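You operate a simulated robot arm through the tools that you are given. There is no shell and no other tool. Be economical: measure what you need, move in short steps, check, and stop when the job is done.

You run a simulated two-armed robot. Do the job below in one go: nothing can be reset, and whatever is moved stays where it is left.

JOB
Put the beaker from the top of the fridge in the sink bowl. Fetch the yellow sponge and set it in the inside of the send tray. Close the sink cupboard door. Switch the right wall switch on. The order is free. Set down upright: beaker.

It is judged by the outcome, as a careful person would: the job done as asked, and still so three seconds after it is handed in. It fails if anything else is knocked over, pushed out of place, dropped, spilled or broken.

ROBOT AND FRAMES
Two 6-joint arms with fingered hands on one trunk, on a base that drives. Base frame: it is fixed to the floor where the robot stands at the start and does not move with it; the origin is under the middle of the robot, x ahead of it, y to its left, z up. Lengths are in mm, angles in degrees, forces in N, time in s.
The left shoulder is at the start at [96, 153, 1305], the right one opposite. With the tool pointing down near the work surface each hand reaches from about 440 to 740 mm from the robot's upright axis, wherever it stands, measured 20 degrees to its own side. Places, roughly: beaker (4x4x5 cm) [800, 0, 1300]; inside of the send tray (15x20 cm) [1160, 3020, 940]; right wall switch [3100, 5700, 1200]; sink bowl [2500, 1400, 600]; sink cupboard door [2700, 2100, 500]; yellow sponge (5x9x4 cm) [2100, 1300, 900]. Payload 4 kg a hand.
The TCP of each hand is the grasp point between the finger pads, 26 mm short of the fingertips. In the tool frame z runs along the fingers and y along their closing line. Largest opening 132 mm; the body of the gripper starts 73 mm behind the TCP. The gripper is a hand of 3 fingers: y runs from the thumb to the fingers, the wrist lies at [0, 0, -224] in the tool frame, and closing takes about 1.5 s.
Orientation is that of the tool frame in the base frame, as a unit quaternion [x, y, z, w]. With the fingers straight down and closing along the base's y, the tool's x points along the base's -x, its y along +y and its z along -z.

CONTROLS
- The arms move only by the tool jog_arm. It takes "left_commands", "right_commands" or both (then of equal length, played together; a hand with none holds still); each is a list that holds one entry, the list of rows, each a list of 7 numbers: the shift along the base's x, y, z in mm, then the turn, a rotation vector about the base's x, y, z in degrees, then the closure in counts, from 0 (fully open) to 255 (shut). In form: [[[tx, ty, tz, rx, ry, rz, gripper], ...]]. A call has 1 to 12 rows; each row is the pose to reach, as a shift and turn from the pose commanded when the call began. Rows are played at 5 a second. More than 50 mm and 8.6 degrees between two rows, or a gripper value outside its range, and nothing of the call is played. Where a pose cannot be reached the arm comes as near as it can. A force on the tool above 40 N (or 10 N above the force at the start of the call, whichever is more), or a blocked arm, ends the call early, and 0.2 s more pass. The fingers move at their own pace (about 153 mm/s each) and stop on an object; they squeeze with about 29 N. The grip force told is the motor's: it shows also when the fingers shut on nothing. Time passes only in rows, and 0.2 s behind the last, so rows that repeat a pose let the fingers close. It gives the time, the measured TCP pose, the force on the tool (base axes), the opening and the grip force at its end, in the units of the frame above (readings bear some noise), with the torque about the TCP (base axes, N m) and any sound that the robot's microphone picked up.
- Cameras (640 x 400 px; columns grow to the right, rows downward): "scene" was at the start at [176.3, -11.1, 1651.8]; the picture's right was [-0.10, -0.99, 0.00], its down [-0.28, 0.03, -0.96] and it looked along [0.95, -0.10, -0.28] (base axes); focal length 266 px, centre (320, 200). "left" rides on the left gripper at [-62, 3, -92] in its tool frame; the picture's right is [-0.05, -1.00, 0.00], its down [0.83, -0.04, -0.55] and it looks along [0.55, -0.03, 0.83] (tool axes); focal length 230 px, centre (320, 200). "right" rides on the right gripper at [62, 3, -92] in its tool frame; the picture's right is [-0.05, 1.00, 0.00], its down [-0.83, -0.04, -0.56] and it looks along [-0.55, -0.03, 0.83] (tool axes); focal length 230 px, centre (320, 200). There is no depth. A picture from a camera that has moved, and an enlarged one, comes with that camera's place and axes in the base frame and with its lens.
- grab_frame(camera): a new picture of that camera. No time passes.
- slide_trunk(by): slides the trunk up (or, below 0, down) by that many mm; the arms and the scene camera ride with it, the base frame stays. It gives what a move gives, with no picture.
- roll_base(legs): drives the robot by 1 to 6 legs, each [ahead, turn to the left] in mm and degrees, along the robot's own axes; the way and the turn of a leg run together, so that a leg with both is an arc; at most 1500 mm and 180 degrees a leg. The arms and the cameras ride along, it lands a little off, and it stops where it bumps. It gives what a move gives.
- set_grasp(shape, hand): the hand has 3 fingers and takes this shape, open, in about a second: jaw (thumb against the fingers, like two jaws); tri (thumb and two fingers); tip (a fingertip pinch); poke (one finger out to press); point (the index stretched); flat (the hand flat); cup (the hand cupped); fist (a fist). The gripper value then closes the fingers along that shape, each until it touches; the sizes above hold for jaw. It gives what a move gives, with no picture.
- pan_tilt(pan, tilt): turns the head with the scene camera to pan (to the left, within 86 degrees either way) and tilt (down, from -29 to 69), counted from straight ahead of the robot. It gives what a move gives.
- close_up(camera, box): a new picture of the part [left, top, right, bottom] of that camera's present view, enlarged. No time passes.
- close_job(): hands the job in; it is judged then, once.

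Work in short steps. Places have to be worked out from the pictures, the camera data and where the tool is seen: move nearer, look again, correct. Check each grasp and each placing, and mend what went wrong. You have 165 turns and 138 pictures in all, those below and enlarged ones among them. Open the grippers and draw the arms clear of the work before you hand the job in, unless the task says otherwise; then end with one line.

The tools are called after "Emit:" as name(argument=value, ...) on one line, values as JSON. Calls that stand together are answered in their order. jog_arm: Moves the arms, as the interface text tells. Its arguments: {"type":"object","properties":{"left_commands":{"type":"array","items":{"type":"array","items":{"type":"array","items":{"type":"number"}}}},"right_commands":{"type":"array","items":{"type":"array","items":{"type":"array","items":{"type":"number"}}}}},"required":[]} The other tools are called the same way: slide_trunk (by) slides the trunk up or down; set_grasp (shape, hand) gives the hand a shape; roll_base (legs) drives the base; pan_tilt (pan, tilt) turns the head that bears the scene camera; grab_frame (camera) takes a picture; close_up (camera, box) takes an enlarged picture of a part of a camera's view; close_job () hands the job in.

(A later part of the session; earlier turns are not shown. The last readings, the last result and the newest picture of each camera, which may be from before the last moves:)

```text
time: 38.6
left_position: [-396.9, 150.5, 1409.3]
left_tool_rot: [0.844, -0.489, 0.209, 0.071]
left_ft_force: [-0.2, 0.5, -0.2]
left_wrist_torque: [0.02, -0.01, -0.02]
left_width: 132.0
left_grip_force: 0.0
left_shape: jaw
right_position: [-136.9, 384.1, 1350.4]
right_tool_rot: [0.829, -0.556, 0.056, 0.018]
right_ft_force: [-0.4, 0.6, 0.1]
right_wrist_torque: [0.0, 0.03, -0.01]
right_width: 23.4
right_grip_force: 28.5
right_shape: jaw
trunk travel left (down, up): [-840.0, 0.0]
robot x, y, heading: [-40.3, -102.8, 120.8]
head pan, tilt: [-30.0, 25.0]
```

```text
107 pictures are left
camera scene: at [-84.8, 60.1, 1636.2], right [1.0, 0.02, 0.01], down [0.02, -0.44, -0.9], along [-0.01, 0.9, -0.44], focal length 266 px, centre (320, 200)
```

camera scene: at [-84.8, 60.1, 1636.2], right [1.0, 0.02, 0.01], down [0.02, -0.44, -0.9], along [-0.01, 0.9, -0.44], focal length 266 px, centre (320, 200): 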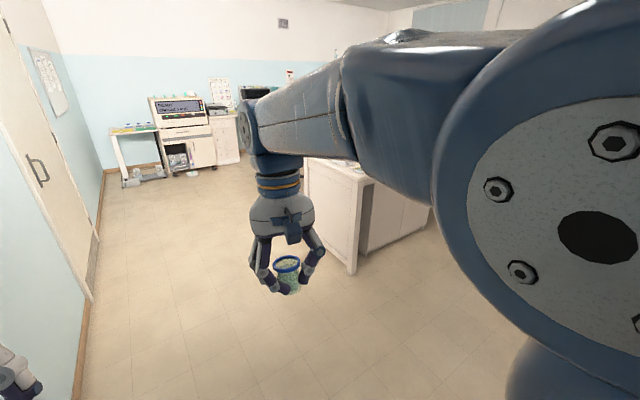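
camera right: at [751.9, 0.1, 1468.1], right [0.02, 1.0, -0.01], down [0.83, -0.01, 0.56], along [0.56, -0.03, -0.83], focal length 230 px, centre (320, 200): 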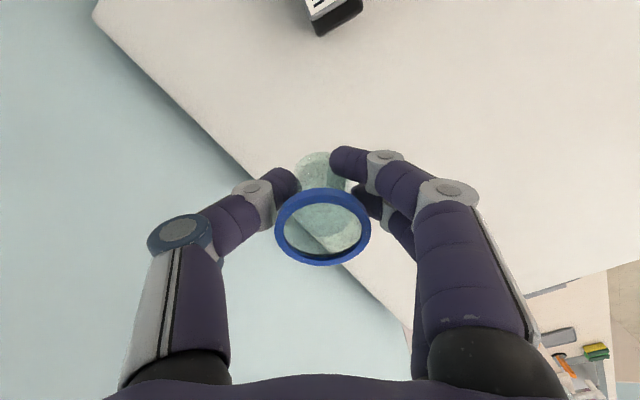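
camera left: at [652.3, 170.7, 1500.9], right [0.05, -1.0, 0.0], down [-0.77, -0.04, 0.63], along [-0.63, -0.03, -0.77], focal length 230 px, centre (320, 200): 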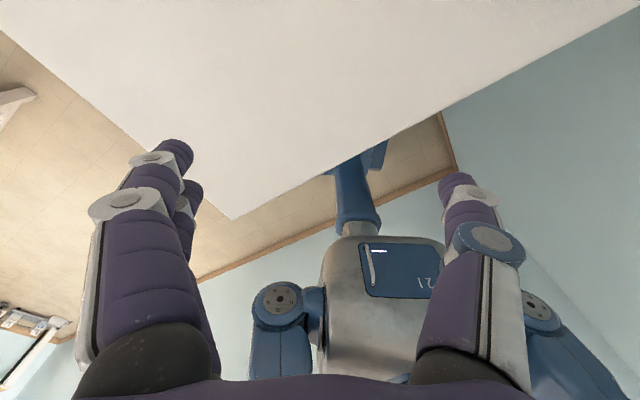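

The island bench starts beyond about 1.9 m ahead, so the aisle is clear. I drive to the aisle centre and turn toward the counter run.

Emit:
roll_base(legs=[[620, 0], [0, -86]])

Emit:
pan_tilt(pan=-10, tilt=25)

Emit:
grab_frame(camera="scene")

```text
time: 46.0
left_position: [-128.3, 791.6, 1422.1]
left_tool_rot: [-0.282, 0.936, -0.1, -0.184]
left_ft_force: [-0.5, -0.2, 0.7]
left_wrist_torque: [0.02, 0.02, -0.03]
left_width: 132.2
left_grip_force: 0.0
left_shape: jaw
right_position: [125.1, 549.0, 1367.4]
right_tool_rot: [-0.226, 0.973, -0.024, -0.04]
right_ft_force: [0.4, 0.0, 1.4]
right_wrist_torque: [-0.02, -0.02, -0.01]
right_width: 23.1
right_grip_force: 28.8
right_shape: jaw
trunk travel left (down, up): [-840.0, 0.0]
robot x, y, heading: [-363.5, 425.0, 34.5]
head pan, tilt: [-30.0, 25.0]
```

```text
time: 46.8
left_position: [-139.6, 781.0, 1402.5]
left_tool_rot: [-0.281, 0.928, -0.11, -0.218]
left_ft_force: [0.2, 0.1, 0.4]
left_wrist_torque: [0.04, 0.01, -0.01]
left_width: 131.7
left_grip_force: 0.0
left_shape: jaw
right_position: [110.0, 536.3, 1342.3]
right_tool_rot: [-0.226, 0.971, -0.037, -0.074]
right_ft_force: [0.0, 0.4, 0.1]
right_wrist_torque: [0.0, 0.01, 0.0]
right_width: 23.2
right_grip_force: 29.4
right_shape: jaw
trunk travel left (down, up): [-840.0, 0.0]
robot x, y, heading: [-365.5, 425.7, 34.8]
head pan, tilt: [-10.0, 25.0]
```

```text
106 pictures are left
camera scene: at [-212.5, 509.7, 1636.1], right [0.42, -0.91, 0.0], down [-0.4, -0.19, -0.9], along [0.82, 0.38, -0.44], focal length 266 px, centre (320, 200)
```

scene: 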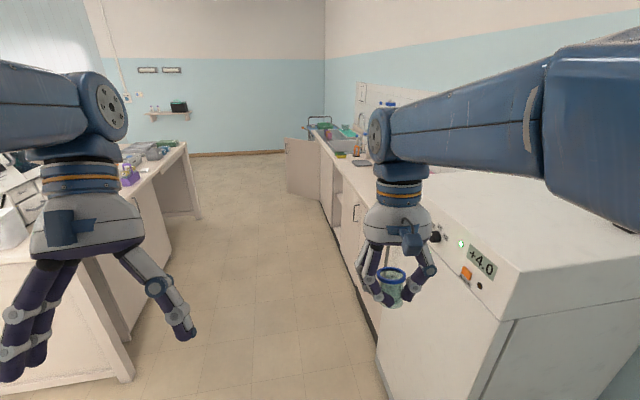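

The aisle ahead is clear, the cupboard door stands half-open into it, and the switch is on the far wall. I drive up the aisle and then look at door and sink from nearer.

Emit:
roll_base(legs=[[1400, 0], [900, 0]])

Emit:
pan_tilt(pan=-35, tilt=35)

Emit:
grab_frame(camera="scene")

Emit:
pan_tilt(pan=-75, tilt=30)

Emit:
grab_frame(camera="scene")

```text
time: 58.2
left_position: [1717.8, 2153.7, 1404.2]
left_tool_rot: [-0.295, 0.924, -0.114, -0.214]
left_ft_force: [0.2, -0.3, -0.6]
left_wrist_torque: [0.02, -0.03, -0.03]
left_width: 131.7
left_grip_force: 0.1
left_shape: jaw
right_position: [1975.5, 1915.6, 1344.2]
right_tool_rot: [-0.241, 0.967, -0.038, -0.072]
right_ft_force: [0.3, 0.3, -0.6]
right_wrist_torque: [-0.03, 0.0, 0.0]
right_width: 23.3
right_grip_force: 28.6
right_shape: jaw
trunk travel left (down, up): [-840.0, 0.0]
robot x, y, heading: [1503.0, 1788.9, 36.9]
head pan, tilt: [-10.0, 25.0]
```

```text
time: 59.1
left_position: [1706.2, 2145.4, 1385.3]
left_tool_rot: [-0.295, 0.914, -0.125, -0.248]
left_ft_force: [0.5, -0.1, -0.1]
left_wrist_torque: [0.0, 0.02, 0.03]
left_width: 132.1
left_grip_force: 0.1
left_shape: jaw
right_position: [1959.7, 1904.0, 1321.8]
right_tool_rot: [-0.239, 0.964, -0.051, -0.104]
right_ft_force: [0.2, 0.8, -0.7]
right_wrist_torque: [-0.03, 0.01, 0.01]
right_width: 22.8
right_grip_force: 29.1
right_shape: jaw
trunk travel left (down, up): [-840.0, 0.0]
robot x, y, heading: [1502.1, 1790.0, 36.8]
head pan, tilt: [-35.0, 35.0]
```

```text
105 pictures are left
camera scene: at [1659.3, 1842.3, 1620.7], right [0.03, -1.0, 0.01], down [-0.59, -0.03, -0.81], along [0.81, 0.02, -0.59], focal length 266 px, centre (320, 200)
```

scene: 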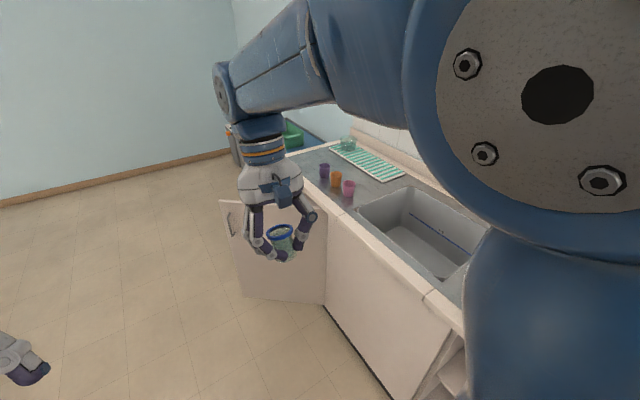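

```text
time: 60.2
left_position: [1705.4, 2144.1, 1384.7]
left_tool_rot: [-0.295, 0.914, -0.125, -0.248]
left_ft_force: [-0.4, -1.3, 0.4]
left_wrist_torque: [0.02, 0.02, -0.02]
left_width: 132.1
left_grip_force: 0.0
left_shape: jaw
right_position: [1959.3, 1903.4, 1320.6]
right_tool_rot: [-0.24, 0.964, -0.052, -0.104]
right_ft_force: [-0.2, 0.9, 0.2]
right_wrist_torque: [0.0, -0.02, 0.03]
right_width: 22.8
right_grip_force: 29.0
right_shape: jaw
trunk travel left (down, up): [-840.0, 0.0]
robot x, y, heading: [1502.8, 1791.6, 36.7]
head pan, tilt: [-75.0, 30.0]
```

```text
104 pictures are left
camera scene: at [1641.9, 1783.3, 1629.4], right [-0.62, -0.79, 0.02], down [-0.41, 0.3, -0.86], along [0.67, -0.54, -0.5], focal length 266 px, centre (320, 200)
```

scene: 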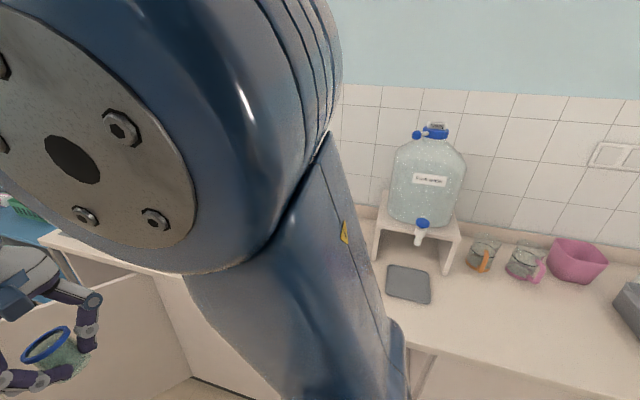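

The sink bowl spans about u-direction clear of the door; the door hinges near (2623, 1824) with its free edge near (2662, 2359), open about 50°, outer face toward the aisle. I drive to stand opposite the door facing the counter, to push it shut with the free left hand.

Emit:
roll_base(legs=[[0, 18], [1000, 0], [0, -110]])

Emit:
pan_tilt(pan=10, tilt=35)

Emit:
grab_frame(camera="scene")

```text
time: 71.3
left_position: [2433.0, 2382.6, 1396.8]
left_tool_rot: [0.449, 0.853, 0.084, -0.253]
left_ft_force: [-0.9, -0.6, -0.7]
left_wrist_torque: [-0.01, 0.0, -0.01]
left_width: 131.8
left_grip_force: 0.1
left_shape: jaw
right_position: [2188.8, 2132.2, 1334.5]
right_tool_rot: [0.519, 0.848, 0.034, -0.1]
right_ft_force: [0.4, 0.1, -0.4]
right_wrist_torque: [-0.01, 0.01, 0.0]
right_width: 22.0
right_grip_force: 28.7
right_shape: jaw
trunk travel left (down, up): [-840.0, 0.0]
robot x, y, heading: [2089.8, 2604.1, -54.0]
head pan, tilt: [-75.0, 30.0]
```

```text
time: 72.8
left_position: [2422.2, 2396.8, 1378.8]
left_tool_rot: [0.442, 0.845, 0.1, -0.284]
left_ft_force: [0.9, 0.9, -0.3]
left_wrist_torque: [0.0, -0.01, 0.0]
left_width: 132.0
left_grip_force: 0.1
left_shape: jaw
right_position: [2175.5, 2149.5, 1313.4]
right_tool_rot: [0.517, 0.844, 0.047, -0.133]
right_ft_force: [0.8, 0.5, -1.1]
right_wrist_torque: [0.04, 0.0, 0.01]
right_width: 19.8
right_grip_force: 28.8
right_shape: jaw
trunk travel left (down, up): [-840.0, 0.0]
robot x, y, heading: [2086.5, 2604.4, -54.3]
head pan, tilt: [10.0, 35.0]
```

```text
103 pictures are left
camera scene: at [2199.8, 2475.0, 1620.4], right [-0.7, -0.71, 0.0], down [-0.42, 0.41, -0.81], along [0.58, -0.56, -0.59], focal length 266 px, centre (320, 200)
```

scene: 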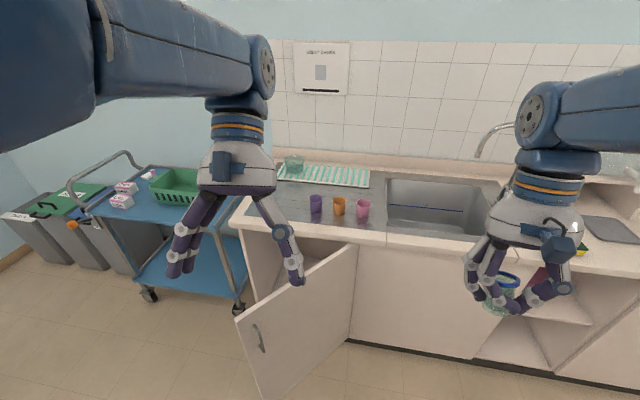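

The right opening has crept from 24.6 to 19.8 mm, so the beaker may be slipping. I check it in the hand camera.

Emit:
grab_frame(camera="right")

Emit:
close_up(camera="scene", box=[440, 200, 600, 340])

```text
102 pictures are left
camera right: at [2168.5, 2184.4, 1419.1], right [0.91, 0.41, -0.07], down [0.41, -0.86, 0.31], along [0.07, -0.31, -0.95], focal length 230 px, centre (320, 200)
```

right: 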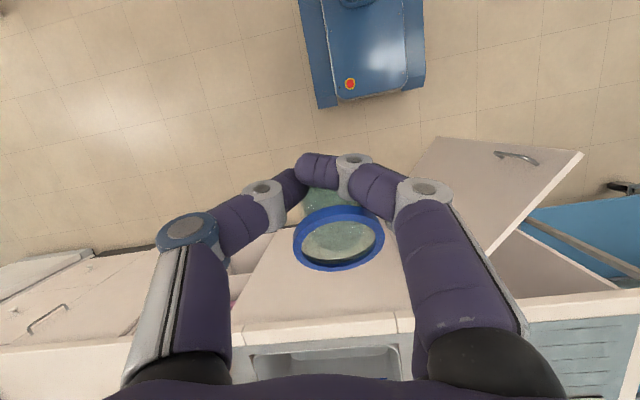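

```text
2.86 times, centred on (520, 270) of scene
camera zoom: at [2199.8, 2475.0, 1620.4], right [-0.7, -0.71, 0.0], down [-0.42, 0.41, -0.81], along [0.58, -0.56, -0.59], focal length 762 px, centre (-251, 0)
```

zoom: 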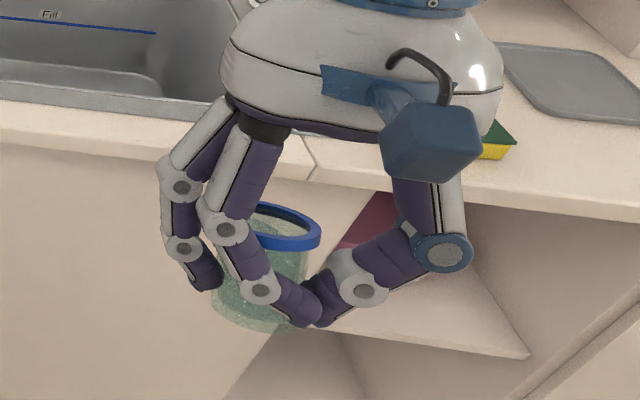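

The beaker is creeping out forward between the pads, so I deliver it to the sink first. I cap the closure so the fingers can't keep squeezing past it, and drive to the sink.

Emit:
jog_arm(right_commands=[[[0, 0, 0, 0, 0, 0, 219], [0, 0, 0, 0, 0, 0, 219]]])

Emit:
grab_frame(camera="right")

```text
time: 73.7
left_position: [2412.6, 2413.2, 1361.4]
left_tool_rot: [0.435, 0.836, 0.115, -0.315]
left_ft_force: [0.3, 0.9, 0.5]
left_wrist_torque: [-0.01, 0.01, 0.04]
left_width: 131.9
left_grip_force: 0.1
left_shape: jaw
right_position: [2161.7, 2168.7, 1292.4]
right_tool_rot: [0.516, 0.839, 0.061, -0.165]
right_ft_force: [1.0, 0.0, -0.1]
right_wrist_torque: [-0.01, -0.01, -0.01]
right_width: 20.0
right_grip_force: 29.3
right_shape: jaw
trunk travel left (down, up): [-840.0, 0.0]
robot x, y, heading: [2089.6, 2601.5, -54.1]
head pan, tilt: [10.0, 35.0]
stopped in row 2 (right hand): the arm was blocked; the commanded pose is now the measured one
```

```text
100 pictures are left
camera right: at [2159.2, 2197.7, 1400.7], right [0.9, 0.42, -0.09], down [0.43, -0.87, 0.24], along [0.03, -0.25, -0.97], focal length 230 px, centre (320, 200)
```

right: 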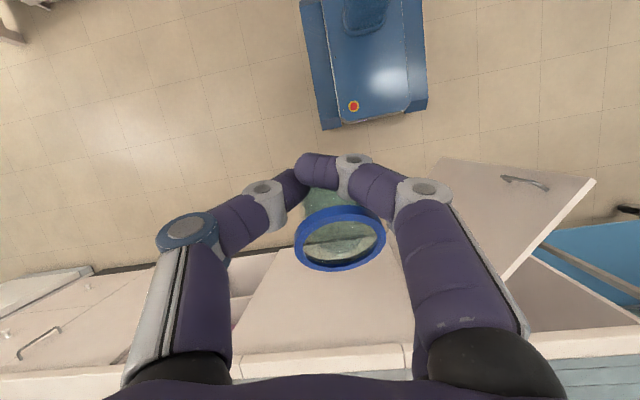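

Grip holds at 20 mm. I drive to the sink position now, keeping corner clearance.

Emit:
roll_base(legs=[[0, -35], [600, 0], [0, 35]])

Emit:
pan_tilt(pan=0, tilt=40)

Emit:
grab_frame(camera="scene")

Emit:
grab_frame(camera="right")

```text
time: 80.6
left_position: [2427.3, 1804.2, 1371.9]
left_tool_rot: [0.438, 0.839, 0.109, -0.304]
left_ft_force: [0.1, 0.8, 0.1]
left_wrist_torque: [-0.01, 0.01, 0.03]
left_width: 131.9
left_grip_force: 0.1
left_shape: jaw
right_position: [2177.7, 1559.3, 1304.5]
right_tool_rot: [0.517, 0.84, 0.057, -0.154]
right_ft_force: [-0.4, 0.0, -0.3]
right_wrist_torque: [0.04, 0.0, -0.01]
right_width: 20.0
right_grip_force: 29.2
right_shape: jaw
trunk travel left (down, up): [-840.0, 0.0]
robot x, y, heading: [2094.1, 1997.4, -54.4]
head pan, tilt: [10.0, 35.0]
```

```text
time: 81.3
left_position: [2416.3, 1820.6, 1355.8]
left_tool_rot: [0.432, 0.829, 0.124, -0.334]
left_ft_force: [0.6, -0.5, 0.5]
left_wrist_torque: [-0.01, -0.01, 0.01]
left_width: 132.1
left_grip_force: 0.0
left_shape: jaw
right_position: [2162.9, 1578.9, 1284.8]
right_tool_rot: [0.514, 0.834, 0.07, -0.186]
right_ft_force: [-0.1, 0.4, -0.1]
right_wrist_torque: [0.02, 0.01, 0.02]
right_width: 20.0
right_grip_force: 28.9
right_shape: jaw
trunk travel left (down, up): [-840.0, 0.0]
robot x, y, heading: [2094.3, 1999.5, -54.4]
head pan, tilt: [0.0, 40.0]
```

```text
99 pictures are left
camera scene: at [2193.5, 1864.4, 1612.9], right [-0.81, -0.58, 0.0], down [-0.38, 0.53, -0.75], along [0.44, -0.61, -0.66], focal length 266 px, centre (320, 200)
```

scene: 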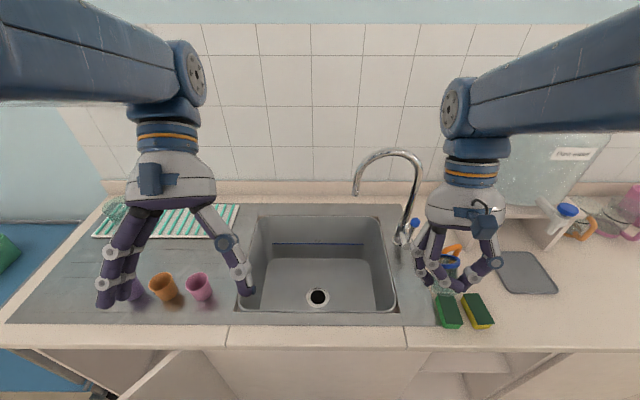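

```text
98 pictures are left
camera right: at [2164.2, 1604.0, 1394.4], right [0.9, 0.42, -0.09], down [0.43, -0.88, 0.2], along [0.0, -0.22, -0.98], focal length 230 px, centre (320, 200)
```

right: 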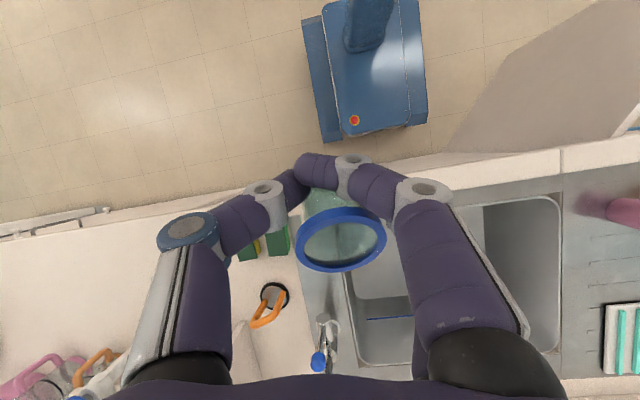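

The sink and spout are clear now: bowl about u 2665–3100, drain in its middle, spout tip near (2458, 1312, 1120). I advance 60 mm, then level the right hand and lift the left one.

Emit:
roll_base(legs=[[60, 0]])

Emit:
jog_arm(right_commands=[[[0, 0, 2, -1.5, -1.2, 0, 219], [0, 0, 4, -3, -2.4, 0, 219], [0, 0, 6, -4.6, -3.6, 0, 219], [0, 0, 8, -6.2, -4.8, 0, 219], [0, 0, 10, -7.8, -6, 0, 219], [0, 0, 12, -9.4, -7.2, 0, 219], [0, 0, 14, -11, -8.5, 0, 219], [0, 0, 16, -12.6, -9.8, 0, 219], [0, 0, 18, -14.4, -11.2, 0, 219], [0, 0, 20, -16.2, -12.6, 0, 219], [0, 0, 20, -18.1, -14, 0, 219], [0, 0, 20, -18.1, -14, 0, 219]]], left_commands=[[[0, 0, 4, -1, -1, 0, 0], [0, 0, 8, -2, -2, 0, 0], [0, 0, 12, -3, -3, 0, 0], [0, 0, 16, -4, -4, 0, 0], [0, 0, 20, -5, -5, 0, 0], [0, 0, 24, -6, -6, 0, 0], [0, 0, 28, -7, -7, 0, 0], [0, 0, 32, -8, -8, 0, 0], [0, 0, 36, -9, -9, 0, 0], [0, 0, 40, -10, -10, 0, 0], [0, 0, 40, -11, -11, 0, 0], [0, 0, 40, -11, -11, 0, 0]]])

```text
time: 82.3
left_position: [2444.0, 1782.7, 1360.5]
left_tool_rot: [0.433, 0.831, 0.121, -0.328]
left_ft_force: [-0.1, 0.0, 0.7]
left_wrist_torque: [-0.03, -0.02, -0.01]
left_width: 132.0
left_grip_force: 0.0
left_shape: jaw
right_position: [2191.3, 1540.6, 1289.8]
right_tool_rot: [0.515, 0.836, 0.068, -0.179]
right_ft_force: [-0.2, 1.3, -0.2]
right_wrist_torque: [-0.01, -0.04, 0.05]
right_width: 19.8
right_grip_force: 29.0
right_shape: jaw
trunk travel left (down, up): [-840.0, 0.0]
robot x, y, heading: [2129.4, 1948.7, -54.2]
head pan, tilt: [0.0, 40.0]
```

```text
time: 84.9
left_position: [2483.0, 1725.3, 1383.2]
left_tool_rot: [0.445, 0.863, 0.091, -0.222]
left_ft_force: [0.2, -1.0, 0.3]
left_wrist_torque: [0.04, -0.03, 0.03]
left_width: 131.9
left_grip_force: 0.0
left_shape: jaw
left hand out of reach, approached as far as the arm can: row 1, 2, 3, 4, 5, 6, 7, 8, 9, 10, 11, 12
right_position: [2244.6, 1465.7, 1256.7]
right_tool_rot: [0.525, 0.851, 0.006, -0.01]
right_ft_force: [0.0, -0.1, -0.1]
right_wrist_torque: [0.0, 0.01, 0.02]
right_width: 19.9
right_grip_force: 28.8
right_shape: jaw
right hand out of reach, approached as far as the arm can: row 2, 3, 4, 5, 6, 7, 8, 9, 10, 11, 12
trunk travel left (down, up): [-840.0, 0.0]
robot x, y, heading: [2125.8, 1943.2, -54.4]
head pan, tilt: [0.0, 40.0]
```

Right hand is level at [2245, 1466, 1257]. I lower the trunk 200 mm to bring the workspace down to the sink.

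Emit:
slide_trunk(by=-200)

Emit:
grab_frame(camera="scene")

Emit:
grab_frame(camera="right")

```text
time: 87.0
left_position: [2482.7, 1724.5, 1187.3]
left_tool_rot: [0.447, 0.863, 0.089, -0.217]
left_ft_force: [-0.8, -0.7, -0.8]
left_wrist_torque: [0.05, 0.01, -0.01]
left_width: 132.3
left_grip_force: 0.1
left_shape: jaw
right_position: [2243.2, 1466.3, 1060.5]
right_tool_rot: [0.524, 0.851, 0.002, -0.006]
right_ft_force: [-0.6, -0.3, -0.3]
right_wrist_torque: [0.0, 0.01, -0.05]
right_width: 20.1
right_grip_force: 29.9
right_shape: jaw
trunk travel left (down, up): [-640.0, 200.0]
robot x, y, heading: [2131.0, 1950.8, -54.2]
head pan, tilt: [0.0, 40.0]
```

```text
97 pictures are left
camera scene: at [2226.5, 1817.3, 1413.0], right [-0.81, -0.58, 0.0], down [-0.38, 0.53, -0.75], along [0.44, -0.61, -0.66], focal length 266 px, centre (320, 200)
```

scene: 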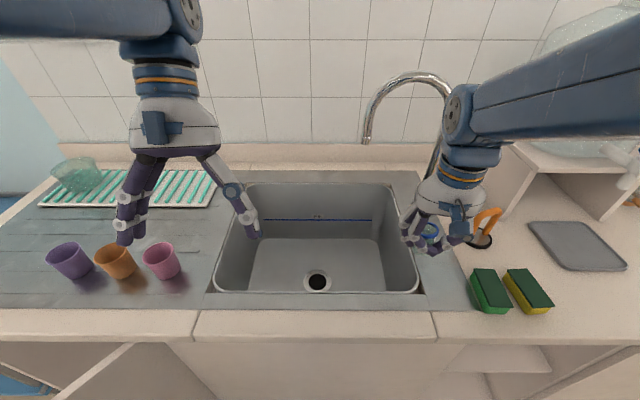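

```text
96 pictures are left
camera right: at [2219.8, 1522.1, 1154.5], right [0.92, 0.4, 0.0], down [0.34, -0.77, 0.54], along [0.22, -0.5, -0.84], focal length 230 px, centre (320, 200)
```

right: 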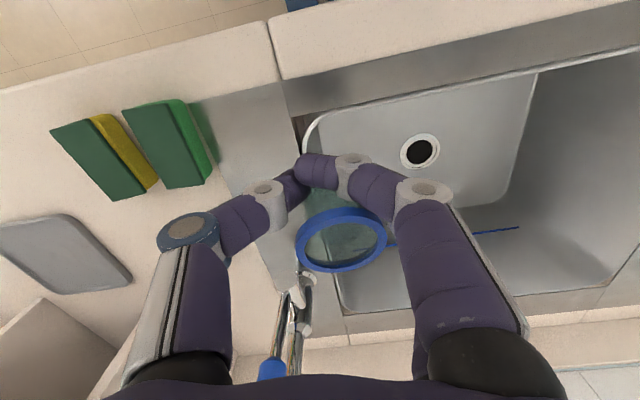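

The drain triangulates to (2516, 1433, 635), so the bowl floor is near z 635; rim about z 850. I move the beaker over the bowl's right-front part at (2392, 1438), clear of the spout.

Emit:
jog_arm(right_commands=[[[13, -2, 0, 0, 0, 0, 219], [26, -5, 0, 0, 0, 0, 219], [40, -8, 0, 0, 0, 0, 219], [54, -10, 0, 0, 0, 0, 219], [68, -13, 0, 0, 0, 0, 219], [82, -15, 0, 0, 0, 0, 219], [96, -18, 0, 0, 0, 0, 219], [110, -20, 0, 0, 0, 0, 219], [124, -23, 0, 0, 0, 0, 219], [137, -26, 0, 0, 0, 0, 219], [149, -28, 0, 0, 0, 0, 219], [149, -28, 0, 0, 0, 0, 219]]])

Emit:
slide_trunk(by=-120)

Emit:
grab_frame(camera="scene")

Emit:
grab_frame(camera="right")

```text
time: 89.6
left_position: [2482.0, 1725.1, 1187.8]
left_tool_rot: [0.447, 0.863, 0.09, -0.217]
left_ft_force: [0.4, 0.0, 0.5]
left_wrist_torque: [0.0, 0.01, -0.02]
left_width: 132.1
left_grip_force: 0.0
left_shape: jaw
right_position: [2394.3, 1436.0, 1075.8]
right_tool_rot: [0.527, 0.85, -0.002, 0.012]
right_ft_force: [0.0, -0.6, 0.4]
right_wrist_torque: [0.0, 0.0, 0.02]
right_width: 19.9
right_grip_force: 29.0
right_shape: jaw
trunk travel left (down, up): [-640.0, 200.0]
robot x, y, heading: [2134.3, 1948.7, -54.2]
head pan, tilt: [0.0, 40.0]
```

```text
time: 91.1
left_position: [2481.4, 1727.6, 1068.8]
left_tool_rot: [0.447, 0.864, 0.088, -0.215]
left_ft_force: [0.1, 0.8, 0.1]
left_wrist_torque: [0.02, -0.02, -0.01]
left_width: 132.2
left_grip_force: 0.0
left_shape: jaw
right_position: [2391.7, 1435.2, 953.4]
right_tool_rot: [0.526, 0.85, -0.002, 0.01]
right_ft_force: [0.2, -0.7, -0.5]
right_wrist_torque: [-0.01, -0.03, -0.01]
right_width: 19.8
right_grip_force: 29.3
right_shape: jaw
trunk travel left (down, up): [-520.0, 320.0]
robot x, y, heading: [2133.4, 1951.2, -54.5]
head pan, tilt: [0.0, 40.0]
```

```text
95 pictures are left
camera scene: at [2225.2, 1819.2, 1293.0], right [-0.81, -0.58, 0.0], down [-0.38, 0.53, -0.75], along [0.44, -0.61, -0.66], focal length 266 px, centre (320, 200)
```

scene: 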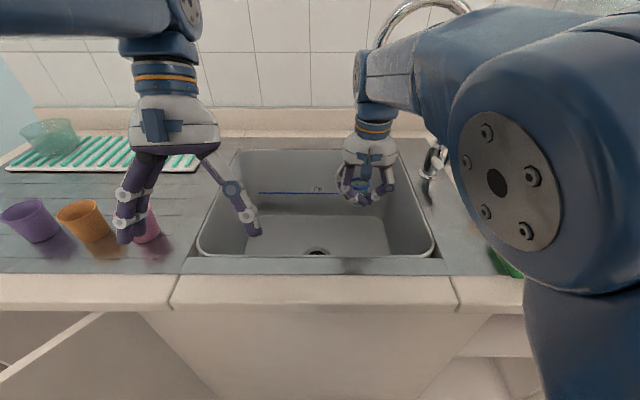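

```text
94 pictures are left
camera right: at [2367.5, 1494.3, 1045.1], right [0.92, 0.4, 0.01], down [0.32, -0.76, 0.57], along [0.23, -0.52, -0.82], focal length 230 px, centre (320, 200)
```

right: 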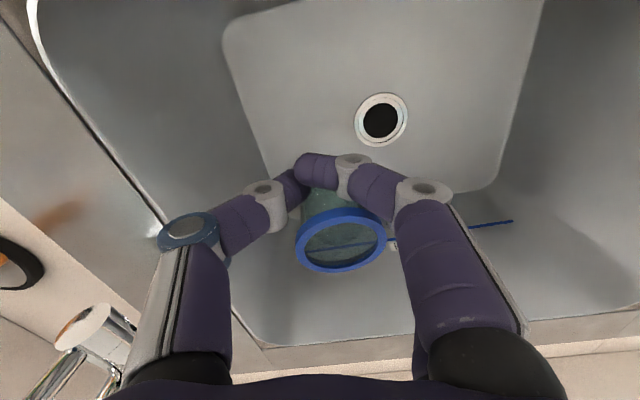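

Position is good: beaker will sit near (2403, 1431), clear of the drain and walls. I descend part way.

Emit:
jog_arm(right_commands=[[[0, 0, -10, 0, 0, 0, 219], [0, 0, -25, 0, 0, 0, 219], [0, 0, -40, 0, 0, 0, 219], [0, 0, -55, 0, 0, 0, 219], [0, 0, -70, 0, 0, 0, 219], [0, 0, -85, 0, 0, 0, 219], [0, 0, -100, 0, 0, 0, 219], [0, 0, -115, 0, 0, 0, 219], [0, 0, -130, 0, 0, 0, 219], [0, 0, -145, 0, 0, 0, 219], [0, 0, -160, 0, 0, 0, 219], [0, 0, -160, 0, 0, 0, 219]]])

Emit:
grab_frame(camera="scene")

Emit:
grab_frame(camera="right")

```text
time: 93.7
left_position: [2482.3, 1727.9, 1069.0]
left_tool_rot: [0.448, 0.863, 0.088, -0.215]
left_ft_force: [0.1, 0.7, 0.0]
left_wrist_torque: [0.01, 0.02, 0.03]
left_width: 132.0
left_grip_force: 0.0
left_shape: jaw
right_position: [2388.7, 1423.1, 802.5]
right_tool_rot: [0.545, 0.838, 0.022, 0.023]
right_ft_force: [0.1, -0.6, -0.1]
right_wrist_torque: [-0.02, 0.0, -0.01]
right_width: 19.9
right_grip_force: 29.1
right_shape: jaw
trunk travel left (down, up): [-520.0, 320.0]
robot x, y, heading: [2130.3, 1949.4, -54.3]
head pan, tilt: [0.0, 40.0]
```

```text
93 pictures are left
camera scene: at [2225.2, 1819.2, 1293.0], right [-0.81, -0.58, 0.0], down [-0.38, 0.53, -0.75], along [0.44, -0.61, -0.66], focal length 266 px, centre (320, 200)
```

scene: 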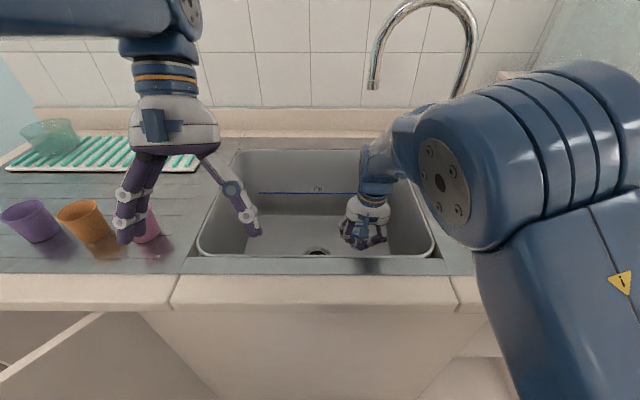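

```text
92 pictures are left
camera right: at [2360.4, 1480.7, 895.1], right [0.93, 0.35, 0.06], down [0.26, -0.78, 0.56], along [0.25, -0.51, -0.82], focal length 230 px, centre (320, 200)
```

right: 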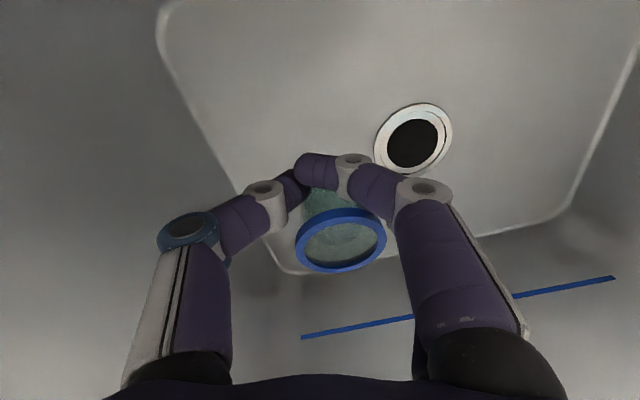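

The elbow is now low and the forearm may be close to the sink's right rim (tool tilted slightly). I raise the trunk so the arm can come down more steeply.

Emit:
slide_trunk(by=200)

Emit:
grab_frame(camera="right")

```text
time: 95.9
left_position: [2483.6, 1725.1, 1266.5]
left_tool_rot: [0.446, 0.863, 0.091, -0.22]
left_ft_force: [0.9, 0.1, 0.1]
left_wrist_torque: [0.0, 0.03, -0.01]
left_width: 131.9
left_grip_force: 0.0
left_shape: jaw
right_position: [2385.8, 1423.4, 998.9]
right_tool_rot: [0.547, 0.837, 0.025, 0.019]
right_ft_force: [0.0, 0.1, -1.2]
right_wrist_torque: [0.01, -0.03, -0.05]
right_width: 20.1
right_grip_force: 29.0
right_shape: jaw
trunk travel left (down, up): [-720.0, 120.0]
robot x, y, heading: [2131.9, 1945.8, -54.3]
head pan, tilt: [0.0, 40.0]
```

```text
91 pictures are left
camera right: at [2360.0, 1480.1, 1091.7], right [0.93, 0.35, 0.06], down [0.26, -0.79, 0.55], along [0.24, -0.5, -0.83], focal length 230 px, centre (320, 200)
```

right: 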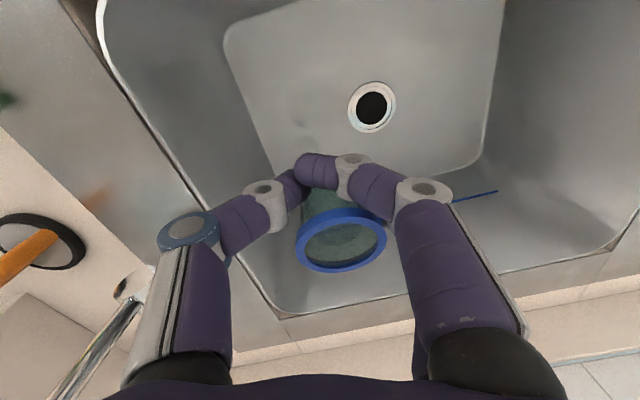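

I re-level, recentre and descend again with the higher trunk.

Emit:
jog_arm(right_commands=[[[1, 2, -10, -0.2, 0.5, 0, 219], [2, 4, -25, -0.4, 1, 0, 219], [3, 7, -40, -0.6, 1.6, 0, 219], [4, 10, -55, -0.8, 2.2, 0, 219], [5, 13, -70, -1, 2.8, 0, 219], [5, 13, -85, -1.2, 3.4, 0, 219], [5, 13, -100, -1.2, 3.4, 0, 219], [5, 13, -115, -1.2, 3.4, 0, 219], [5, 13, -130, -1.2, 3.4, 0, 219], [5, 13, -145, -1.2, 3.4, 0, 219], [5, 13, -160, -1.2, 3.4, 0, 219], [5, 13, -160, -1.2, 3.4, 0, 219]]])

Emit:
grab_frame(camera="scene")

```text
time: 98.5
left_position: [2482.7, 1725.7, 1265.8]
left_tool_rot: [0.446, 0.863, 0.09, -0.22]
left_ft_force: [-0.3, 0.2, -0.4]
left_wrist_torque: [-0.01, -0.01, -0.01]
left_width: 132.0
left_grip_force: 0.1
left_shape: jaw
right_position: [2394.8, 1440.5, 835.3]
right_tool_rot: [0.537, 0.843, -0.021, -0.009]
right_ft_force: [0.2, 0.1, 0.1]
right_wrist_torque: [-0.04, 0.03, 0.01]
right_width: 20.0
right_grip_force: 29.5
right_shape: jaw
right hand out of reach, approached as far as the arm can: row 4, 5, 6, 7, 8, 9, 10
trunk travel left (down, up): [-720.0, 120.0]
robot x, y, heading: [2132.3, 1948.8, -54.8]
head pan, tilt: [0.0, 40.0]
```

```text
90 pictures are left
camera scene: at [2227.4, 1816.0, 1492.9], right [-0.81, -0.58, 0.0], down [-0.38, 0.53, -0.75], along [0.44, -0.61, -0.66], focal length 266 px, centre (320, 200)
```

scene: 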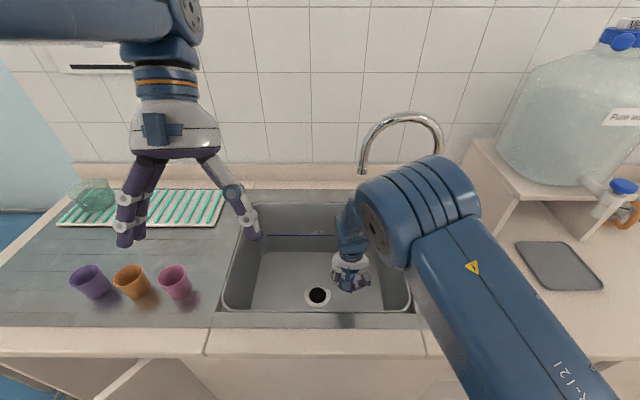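

Position [2395, 1440, 835], nearly level. I continue down slowly toward z≈680.

Emit:
jog_arm(right_commands=[[[0, 0, -12, 0, 0, 0, 219], [0, 0, -26, 0, 0, 0, 219], [0, 0, -40, 0, 0, 0, 219], [0, 0, -54, 0, 0, 0, 219], [0, 0, -68, 0, 0, 0, 219], [0, 0, -82, 0, 0, 0, 219], [0, 0, -96, 0, 0, 0, 219], [0, 0, -110, 0, 0, 0, 219], [0, 0, -122, 0, 0, 0, 219], [0, 0, -132, 0, 0, 0, 219], [0, 0, -140, 0, 0, 0, 219], [0, 0, -140, 0, 0, 0, 219]]])

Emit:
grab_frame(camera="scene")

Emit:
grab_frame(camera="right")

```text
time: 101.1
left_position: [2483.0, 1723.6, 1264.5]
left_tool_rot: [0.445, 0.863, 0.09, -0.22]
left_ft_force: [-0.1, -0.4, -0.5]
left_wrist_torque: [-0.02, 0.01, 0.01]
left_width: 131.8
left_grip_force: 0.0
left_shape: jaw
right_position: [2398.9, 1450.3, 692.3]
right_tool_rot: [0.525, 0.851, -0.029, -0.011]
right_ft_force: [0.3, 0.1, -0.5]
right_wrist_torque: [0.01, 0.0, 0.03]
right_width: 19.8
right_grip_force: 29.0
right_shape: jaw
trunk travel left (down, up): [-720.0, 120.0]
robot x, y, heading: [2129.9, 1948.8, -54.1]
head pan, tilt: [0.0, 40.0]
```

```text
89 pictures are left
camera scene: at [2227.5, 1816.0, 1492.9], right [-0.81, -0.58, 0.0], down [-0.38, 0.53, -0.75], along [0.44, -0.61, -0.66], focal length 266 px, centre (320, 200)
```

scene: 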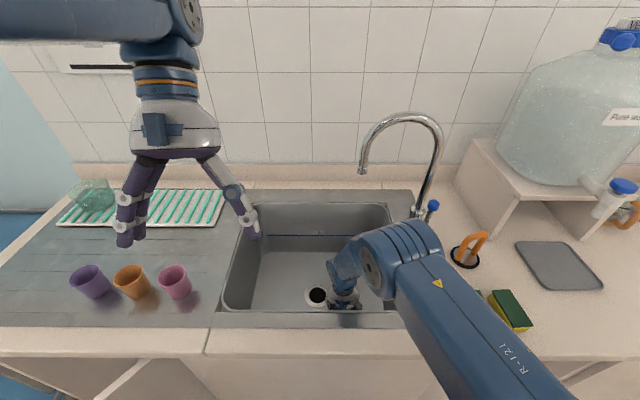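

```text
88 pictures are left
camera right: at [2378.3, 1511.2, 784.2], right [0.91, 0.4, -0.06], down [0.36, -0.74, 0.57], along [0.18, -0.54, -0.82], focal length 230 px, centre (320, 200)
```

right: 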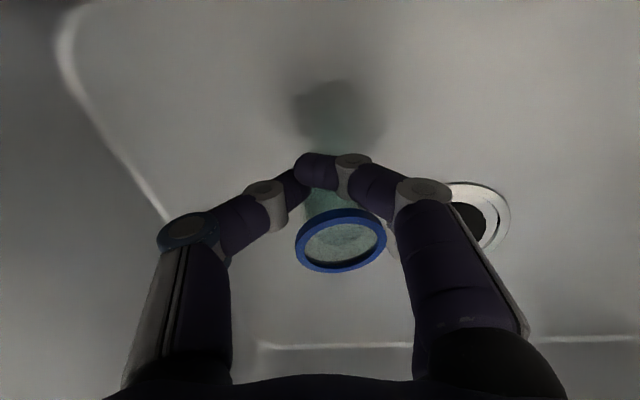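

About 25 mm to go. I level and lower in small steps, reading the force.

Emit:
jog_arm(right_commands=[[[0, 0, -4, 0.7, -0.9, 0, 219], [0, 0, -8, 1.4, -1.8, 0, 219], [0, 0, -12, 2.2, -2.8, 0, 219], [0, 0, -16, 2.2, -2.8, 0, 219], [0, 0, -18, 2.2, -2.8, 0, 219], [0, 0, -18, 2.2, -2.8, 0, 219]]])

Emit:
grab_frame(camera="right")

```text
time: 102.5
left_position: [2481.6, 1726.5, 1266.8]
left_tool_rot: [0.447, 0.863, 0.09, -0.22]
left_ft_force: [-0.1, -0.1, -0.4]
left_wrist_torque: [0.03, -0.01, 0.03]
left_width: 131.9
left_grip_force: 0.0
left_shape: jaw
right_position: [2399.1, 1451.0, 675.0]
right_tool_rot: [0.525, 0.851, 0.0, 0.0]
right_ft_force: [-1.9, 0.9, 8.0]
right_wrist_torque: [-0.06, -0.18, -0.01]
right_width: 20.0
right_grip_force: 29.0
right_shape: jaw
trunk travel left (down, up): [-720.0, 120.0]
robot x, y, heading: [2130.1, 1947.8, -54.4]
head pan, tilt: [0.0, 40.0]
```

```text
87 pictures are left
camera right: at [2373.8, 1507.8, 768.5], right [0.92, 0.4, 0.0], down [0.33, -0.76, 0.56], along [0.22, -0.51, -0.83], focal length 230 px, centre (320, 200)
```

right: 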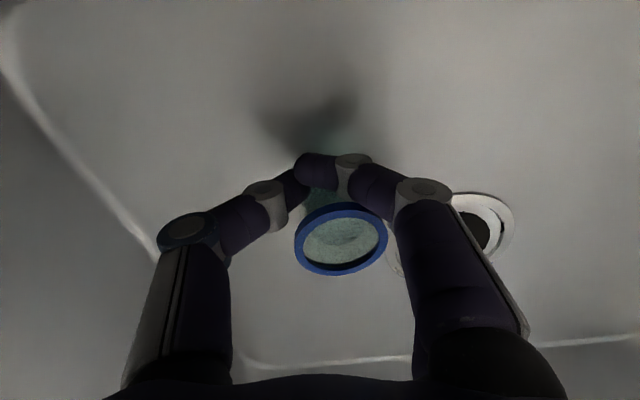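

Floor contact (8 N up) at z 675. I open the fingers gradually.

Emit:
jog_arm(right_commands=[[[0, 0, -1, 0, 0, 0, 215], [0, 0, -1, 0, 0, 0, 210], [0, 0, -1, 0, 0, 0, 205], [0, 0, -1, 0, 0, 0, 195], [0, 0, -1, 0, 0, 0, 180], [0, 0, -1, 0, 0, 0, 160], [0, 0, -1, 0, 0, 0, 130], [0, 0, -1, 0, 0, 0, 100], [0, 0, -1, 0, 0, 0, 100]]])

Emit:
grab_frame(camera="right")

```text
time: 104.5
left_position: [2482.6, 1726.0, 1266.3]
left_tool_rot: [0.446, 0.863, 0.09, -0.221]
left_ft_force: [-0.8, 0.2, -0.1]
left_wrist_torque: [-0.02, 0.04, -0.01]
left_width: 131.9
left_grip_force: 0.1
left_shape: jaw
right_position: [2398.1, 1450.2, 673.9]
right_tool_rot: [0.525, 0.851, 0.001, -0.001]
right_ft_force: [-0.1, 0.0, 0.2]
right_wrist_torque: [0.01, 0.02, -0.03]
right_width: 79.6
right_grip_force: 0.0
right_shape: jaw
trunk travel left (down, up): [-720.0, 120.0]
robot x, y, heading: [2130.6, 1950.3, -54.6]
head pan, tilt: [0.0, 40.0]
```

```text
86 pictures are left
camera right: at [2374.1, 1507.2, 766.7], right [0.92, 0.4, 0.0], down [0.34, -0.76, 0.55], along [0.22, -0.51, -0.83], focal length 230 px, centre (320, 200)
```

right: 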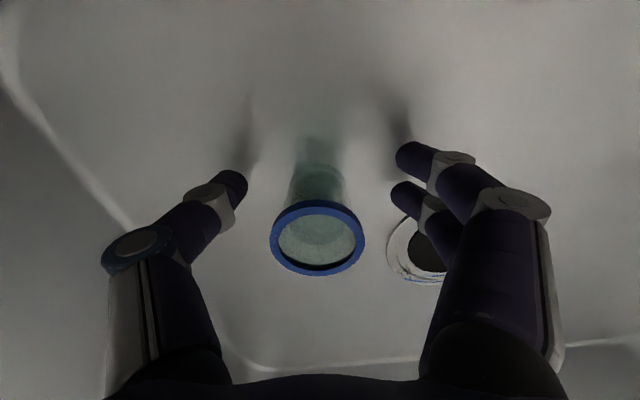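

The beaker stands upright and released. I raise the hand straight up.

Emit:
jog_arm(right_commands=[[[0, 0, 8, 0, 0, 0, 80], [0, 0, 20, 0, 0, 0, 80], [0, 0, 35, 0, 0, 0, 80], [0, 0, 50, 0, 0, 0, 80], [0, 0, 65, 0, 0, 0, 80], [0, 0, 80, 0, 0, 0, 80], [0, 0, 95, 0, 0, 0, 80], [0, 0, 110, 0, 0, 0, 80], [0, 0, 125, 0, 0, 0, 80], [0, 0, 140, 0, 0, 0, 80], [0, 0, 155, 0, 0, 0, 80], [0, 0, 170, 0, 0, 0, 80]]])

Emit:
jog_arm(right_commands=[[[0, 0, 15, 0, 0, 0, 80], [0, 0, 30, 0, 0, 0, 80], [0, 0, 45, 0, 0, 0, 80], [0, 0, 60, 0, 0, 0, 80], [0, 0, 75, 0, 0, 0, 80], [0, 0, 90, 0, 0, 0, 80], [0, 0, 105, 0, 0, 0, 80], [0, 0, 120, 0, 0, 0, 80], [0, 0, 135, 0, 0, 0, 80], [0, 0, 150, 0, 0, 0, 80], [0, 0, 165, 0, 0, 0, 80], [0, 0, 165, 0, 0, 0, 80]]])

Emit:
grab_frame(camera="right")

Emit:
grab_frame(camera="scene")

```text
time: 107.1
left_position: [2481.9, 1726.5, 1266.2]
left_tool_rot: [0.446, 0.863, 0.091, -0.22]
left_ft_force: [-0.1, -0.3, 0.1]
left_wrist_torque: [-0.01, 0.03, -0.01]
left_width: 132.0
left_grip_force: 0.1
left_shape: jaw
right_position: [2394.6, 1447.6, 841.6]
right_tool_rot: [0.531, 0.848, 0.004, -0.003]
right_ft_force: [0.1, -0.2, 0.1]
right_wrist_torque: [-0.02, -0.03, 0.01]
right_width: 90.2
right_grip_force: 0.1
right_shape: jaw
trunk travel left (down, up): [-720.0, 120.0]
robot x, y, heading: [2127.9, 1950.7, -54.7]
head pan, tilt: [0.0, 40.0]
```

```text
time: 109.2
left_position: [2472.3, 1739.4, 1248.4]
left_tool_rot: [0.442, 0.855, 0.106, -0.249]
left_ft_force: [-0.1, 0.2, 0.3]
left_wrist_torque: [-0.01, -0.01, -0.03]
left_width: 132.1
left_grip_force: 0.1
left_shape: jaw
right_position: [2342.4, 1498.5, 886.8]
right_tool_rot: [0.552, 0.824, 0.079, -0.102]
right_ft_force: [0.0, 0.3, 0.6]
right_wrist_torque: [0.01, -0.01, -0.02]
right_width: 90.7
right_grip_force: 0.1
right_shape: jaw
trunk travel left (down, up): [-720.0, 120.0]
robot x, y, heading: [2130.4, 1947.1, -54.5]
head pan, tilt: [0.0, 40.0]
stopped in row 10 (right hand): the arm was blocked; the commanded pose is now the measured one
```

```text
85 pictures are left
camera right: at [2331.3, 1533.6, 992.6], right [0.94, 0.33, 0.0], down [0.31, -0.89, 0.33], along [0.11, -0.31, -0.95], focal length 230 px, centre (320, 200)
```

right: 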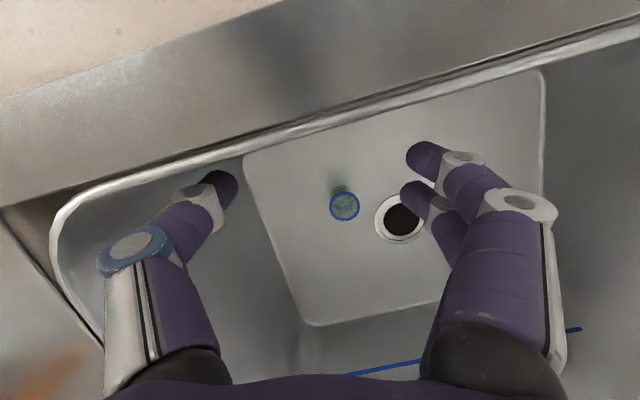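

```text
84 pictures are left
camera scene: at [2226.8, 1815.9, 1492.9], right [-0.81, -0.58, 0.0], down [-0.38, 0.53, -0.75], along [0.44, -0.61, -0.66], focal length 266 px, centre (320, 200)
```

scene: 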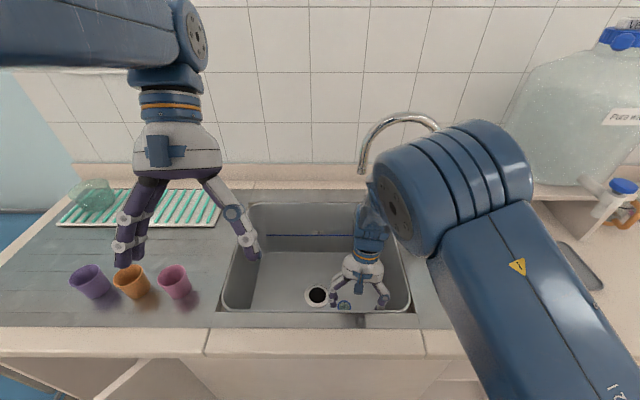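

The beaker stands upright in the bowl. The arm stopped as it folded too far for this height, so I lift with the trunk instead.

Emit:
slide_trunk(by=120)

Emit:
grab_frame(camera="right")

Emit:
grab_frame(camera="scene")

```text
time: 110.7
left_position: [2472.9, 1738.1, 1367.4]
left_tool_rot: [0.441, 0.855, 0.106, -0.251]
left_ft_force: [-0.7, 0.7, 0.6]
left_wrist_torque: [-0.03, 0.0, 0.0]
left_width: 132.0
left_grip_force: 0.2
left_shape: jaw
right_position: [2348.3, 1490.0, 1018.6]
right_tool_rot: [0.555, 0.824, 0.076, -0.087]
right_ft_force: [0.3, -0.5, -0.7]
right_wrist_torque: [0.01, 0.0, 0.01]
right_width: 90.5
right_grip_force: 0.1
right_shape: jaw
trunk travel left (down, up): [-840.0, 0.0]
robot x, y, heading: [2131.4, 1949.6, -54.4]
head pan, tilt: [0.0, 40.0]
```

```text
83 pictures are left
camera right: at [2335.0, 1526.6, 1123.6], right [0.95, 0.33, 0.02], down [0.3, -0.89, 0.35], along [0.13, -0.32, -0.94], focal length 230 px, centre (320, 200)
```

right: 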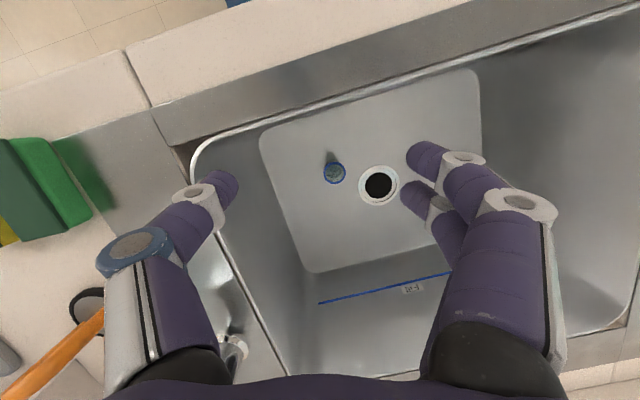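

```text
82 pictures are left
camera scene: at [2229.1, 1814.0, 1612.8], right [-0.81, -0.58, 0.0], down [-0.38, 0.53, -0.75], along [0.44, -0.61, -0.66], focal length 266 px, centre (320, 200)
```

scene: 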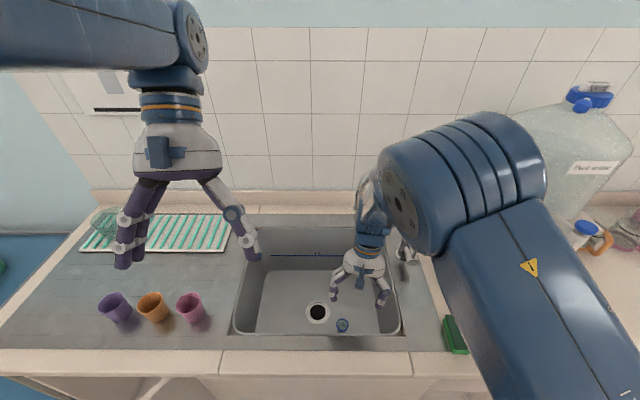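

Beaker is standing in the bowl and the hand is clear. Next the door: I back off and drive to a spot opposite it, facing the counter.

Emit:
roll_base(legs=[[-330, 0], [0, 120], [524, 0], [0, -120]])

Emit:
pan_tilt(pan=20, tilt=35)

Emit:
grab_frame(camera="scene")

```text
time: 119.7
left_position: [2008.7, 2755.8, 1371.1]
left_tool_rot: [-0.526, 0.801, -0.175, -0.225]
left_ft_force: [-0.4, -1.8, -0.6]
left_wrist_torque: [0.04, -0.01, 0.0]
left_width: 131.9
left_grip_force: 0.0
left_shape: jaw
right_position: [2289.2, 2772.8, 1034.8]
right_tool_rot: [-0.43, 0.896, -0.019, -0.112]
right_ft_force: [0.1, 1.9, 0.8]
right_wrist_torque: [-0.07, 0.0, 0.0]
right_width: 90.6
right_grip_force: 0.0
right_shape: jaw
trunk travel left (down, up): [-840.0, 0.0]
robot x, y, heading: [2037.3, 2399.5, 69.4]
head pan, tilt: [0.0, 40.0]
stopped in leg 3: the robot was blocked; the commanded pose is now the measured one
```

```text
time: 120.5
left_position: [2014.9, 2768.3, 1356.7]
left_tool_rot: [-0.522, 0.794, -0.191, -0.246]
left_ft_force: [0.0, 0.0, 0.3]
left_wrist_torque: [0.06, -0.03, 0.02]
left_width: 131.9
left_grip_force: 0.0
left_shape: jaw
right_position: [2294.0, 2775.2, 1025.6]
right_tool_rot: [-0.423, 0.897, -0.023, -0.127]
right_ft_force: [0.2, -0.8, 0.6]
right_wrist_torque: [0.03, 0.01, -0.02]
right_width: 90.7
right_grip_force: 0.0
right_shape: jaw
trunk travel left (down, up): [-840.0, 0.0]
robot x, y, heading: [2035.6, 2398.1, 69.1]
head pan, tilt: [20.0, 35.0]
```

```text
81 pictures are left
camera scene: at [2061.5, 2549.7, 1621.9], right [1.0, -0.01, 0.0], down [-0.01, -0.58, -0.81], along [0.01, 0.81, -0.58], focal length 266 px, centre (320, 200)
```

scene: 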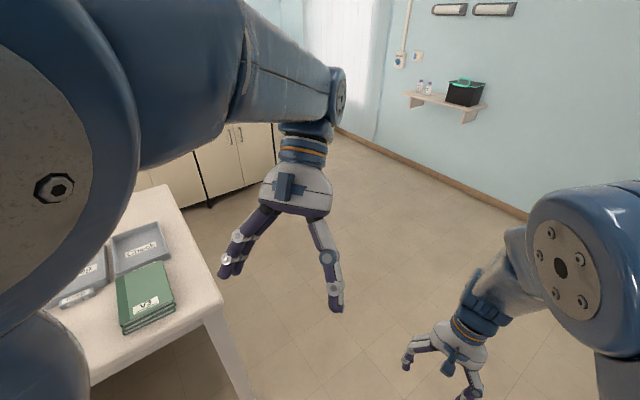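

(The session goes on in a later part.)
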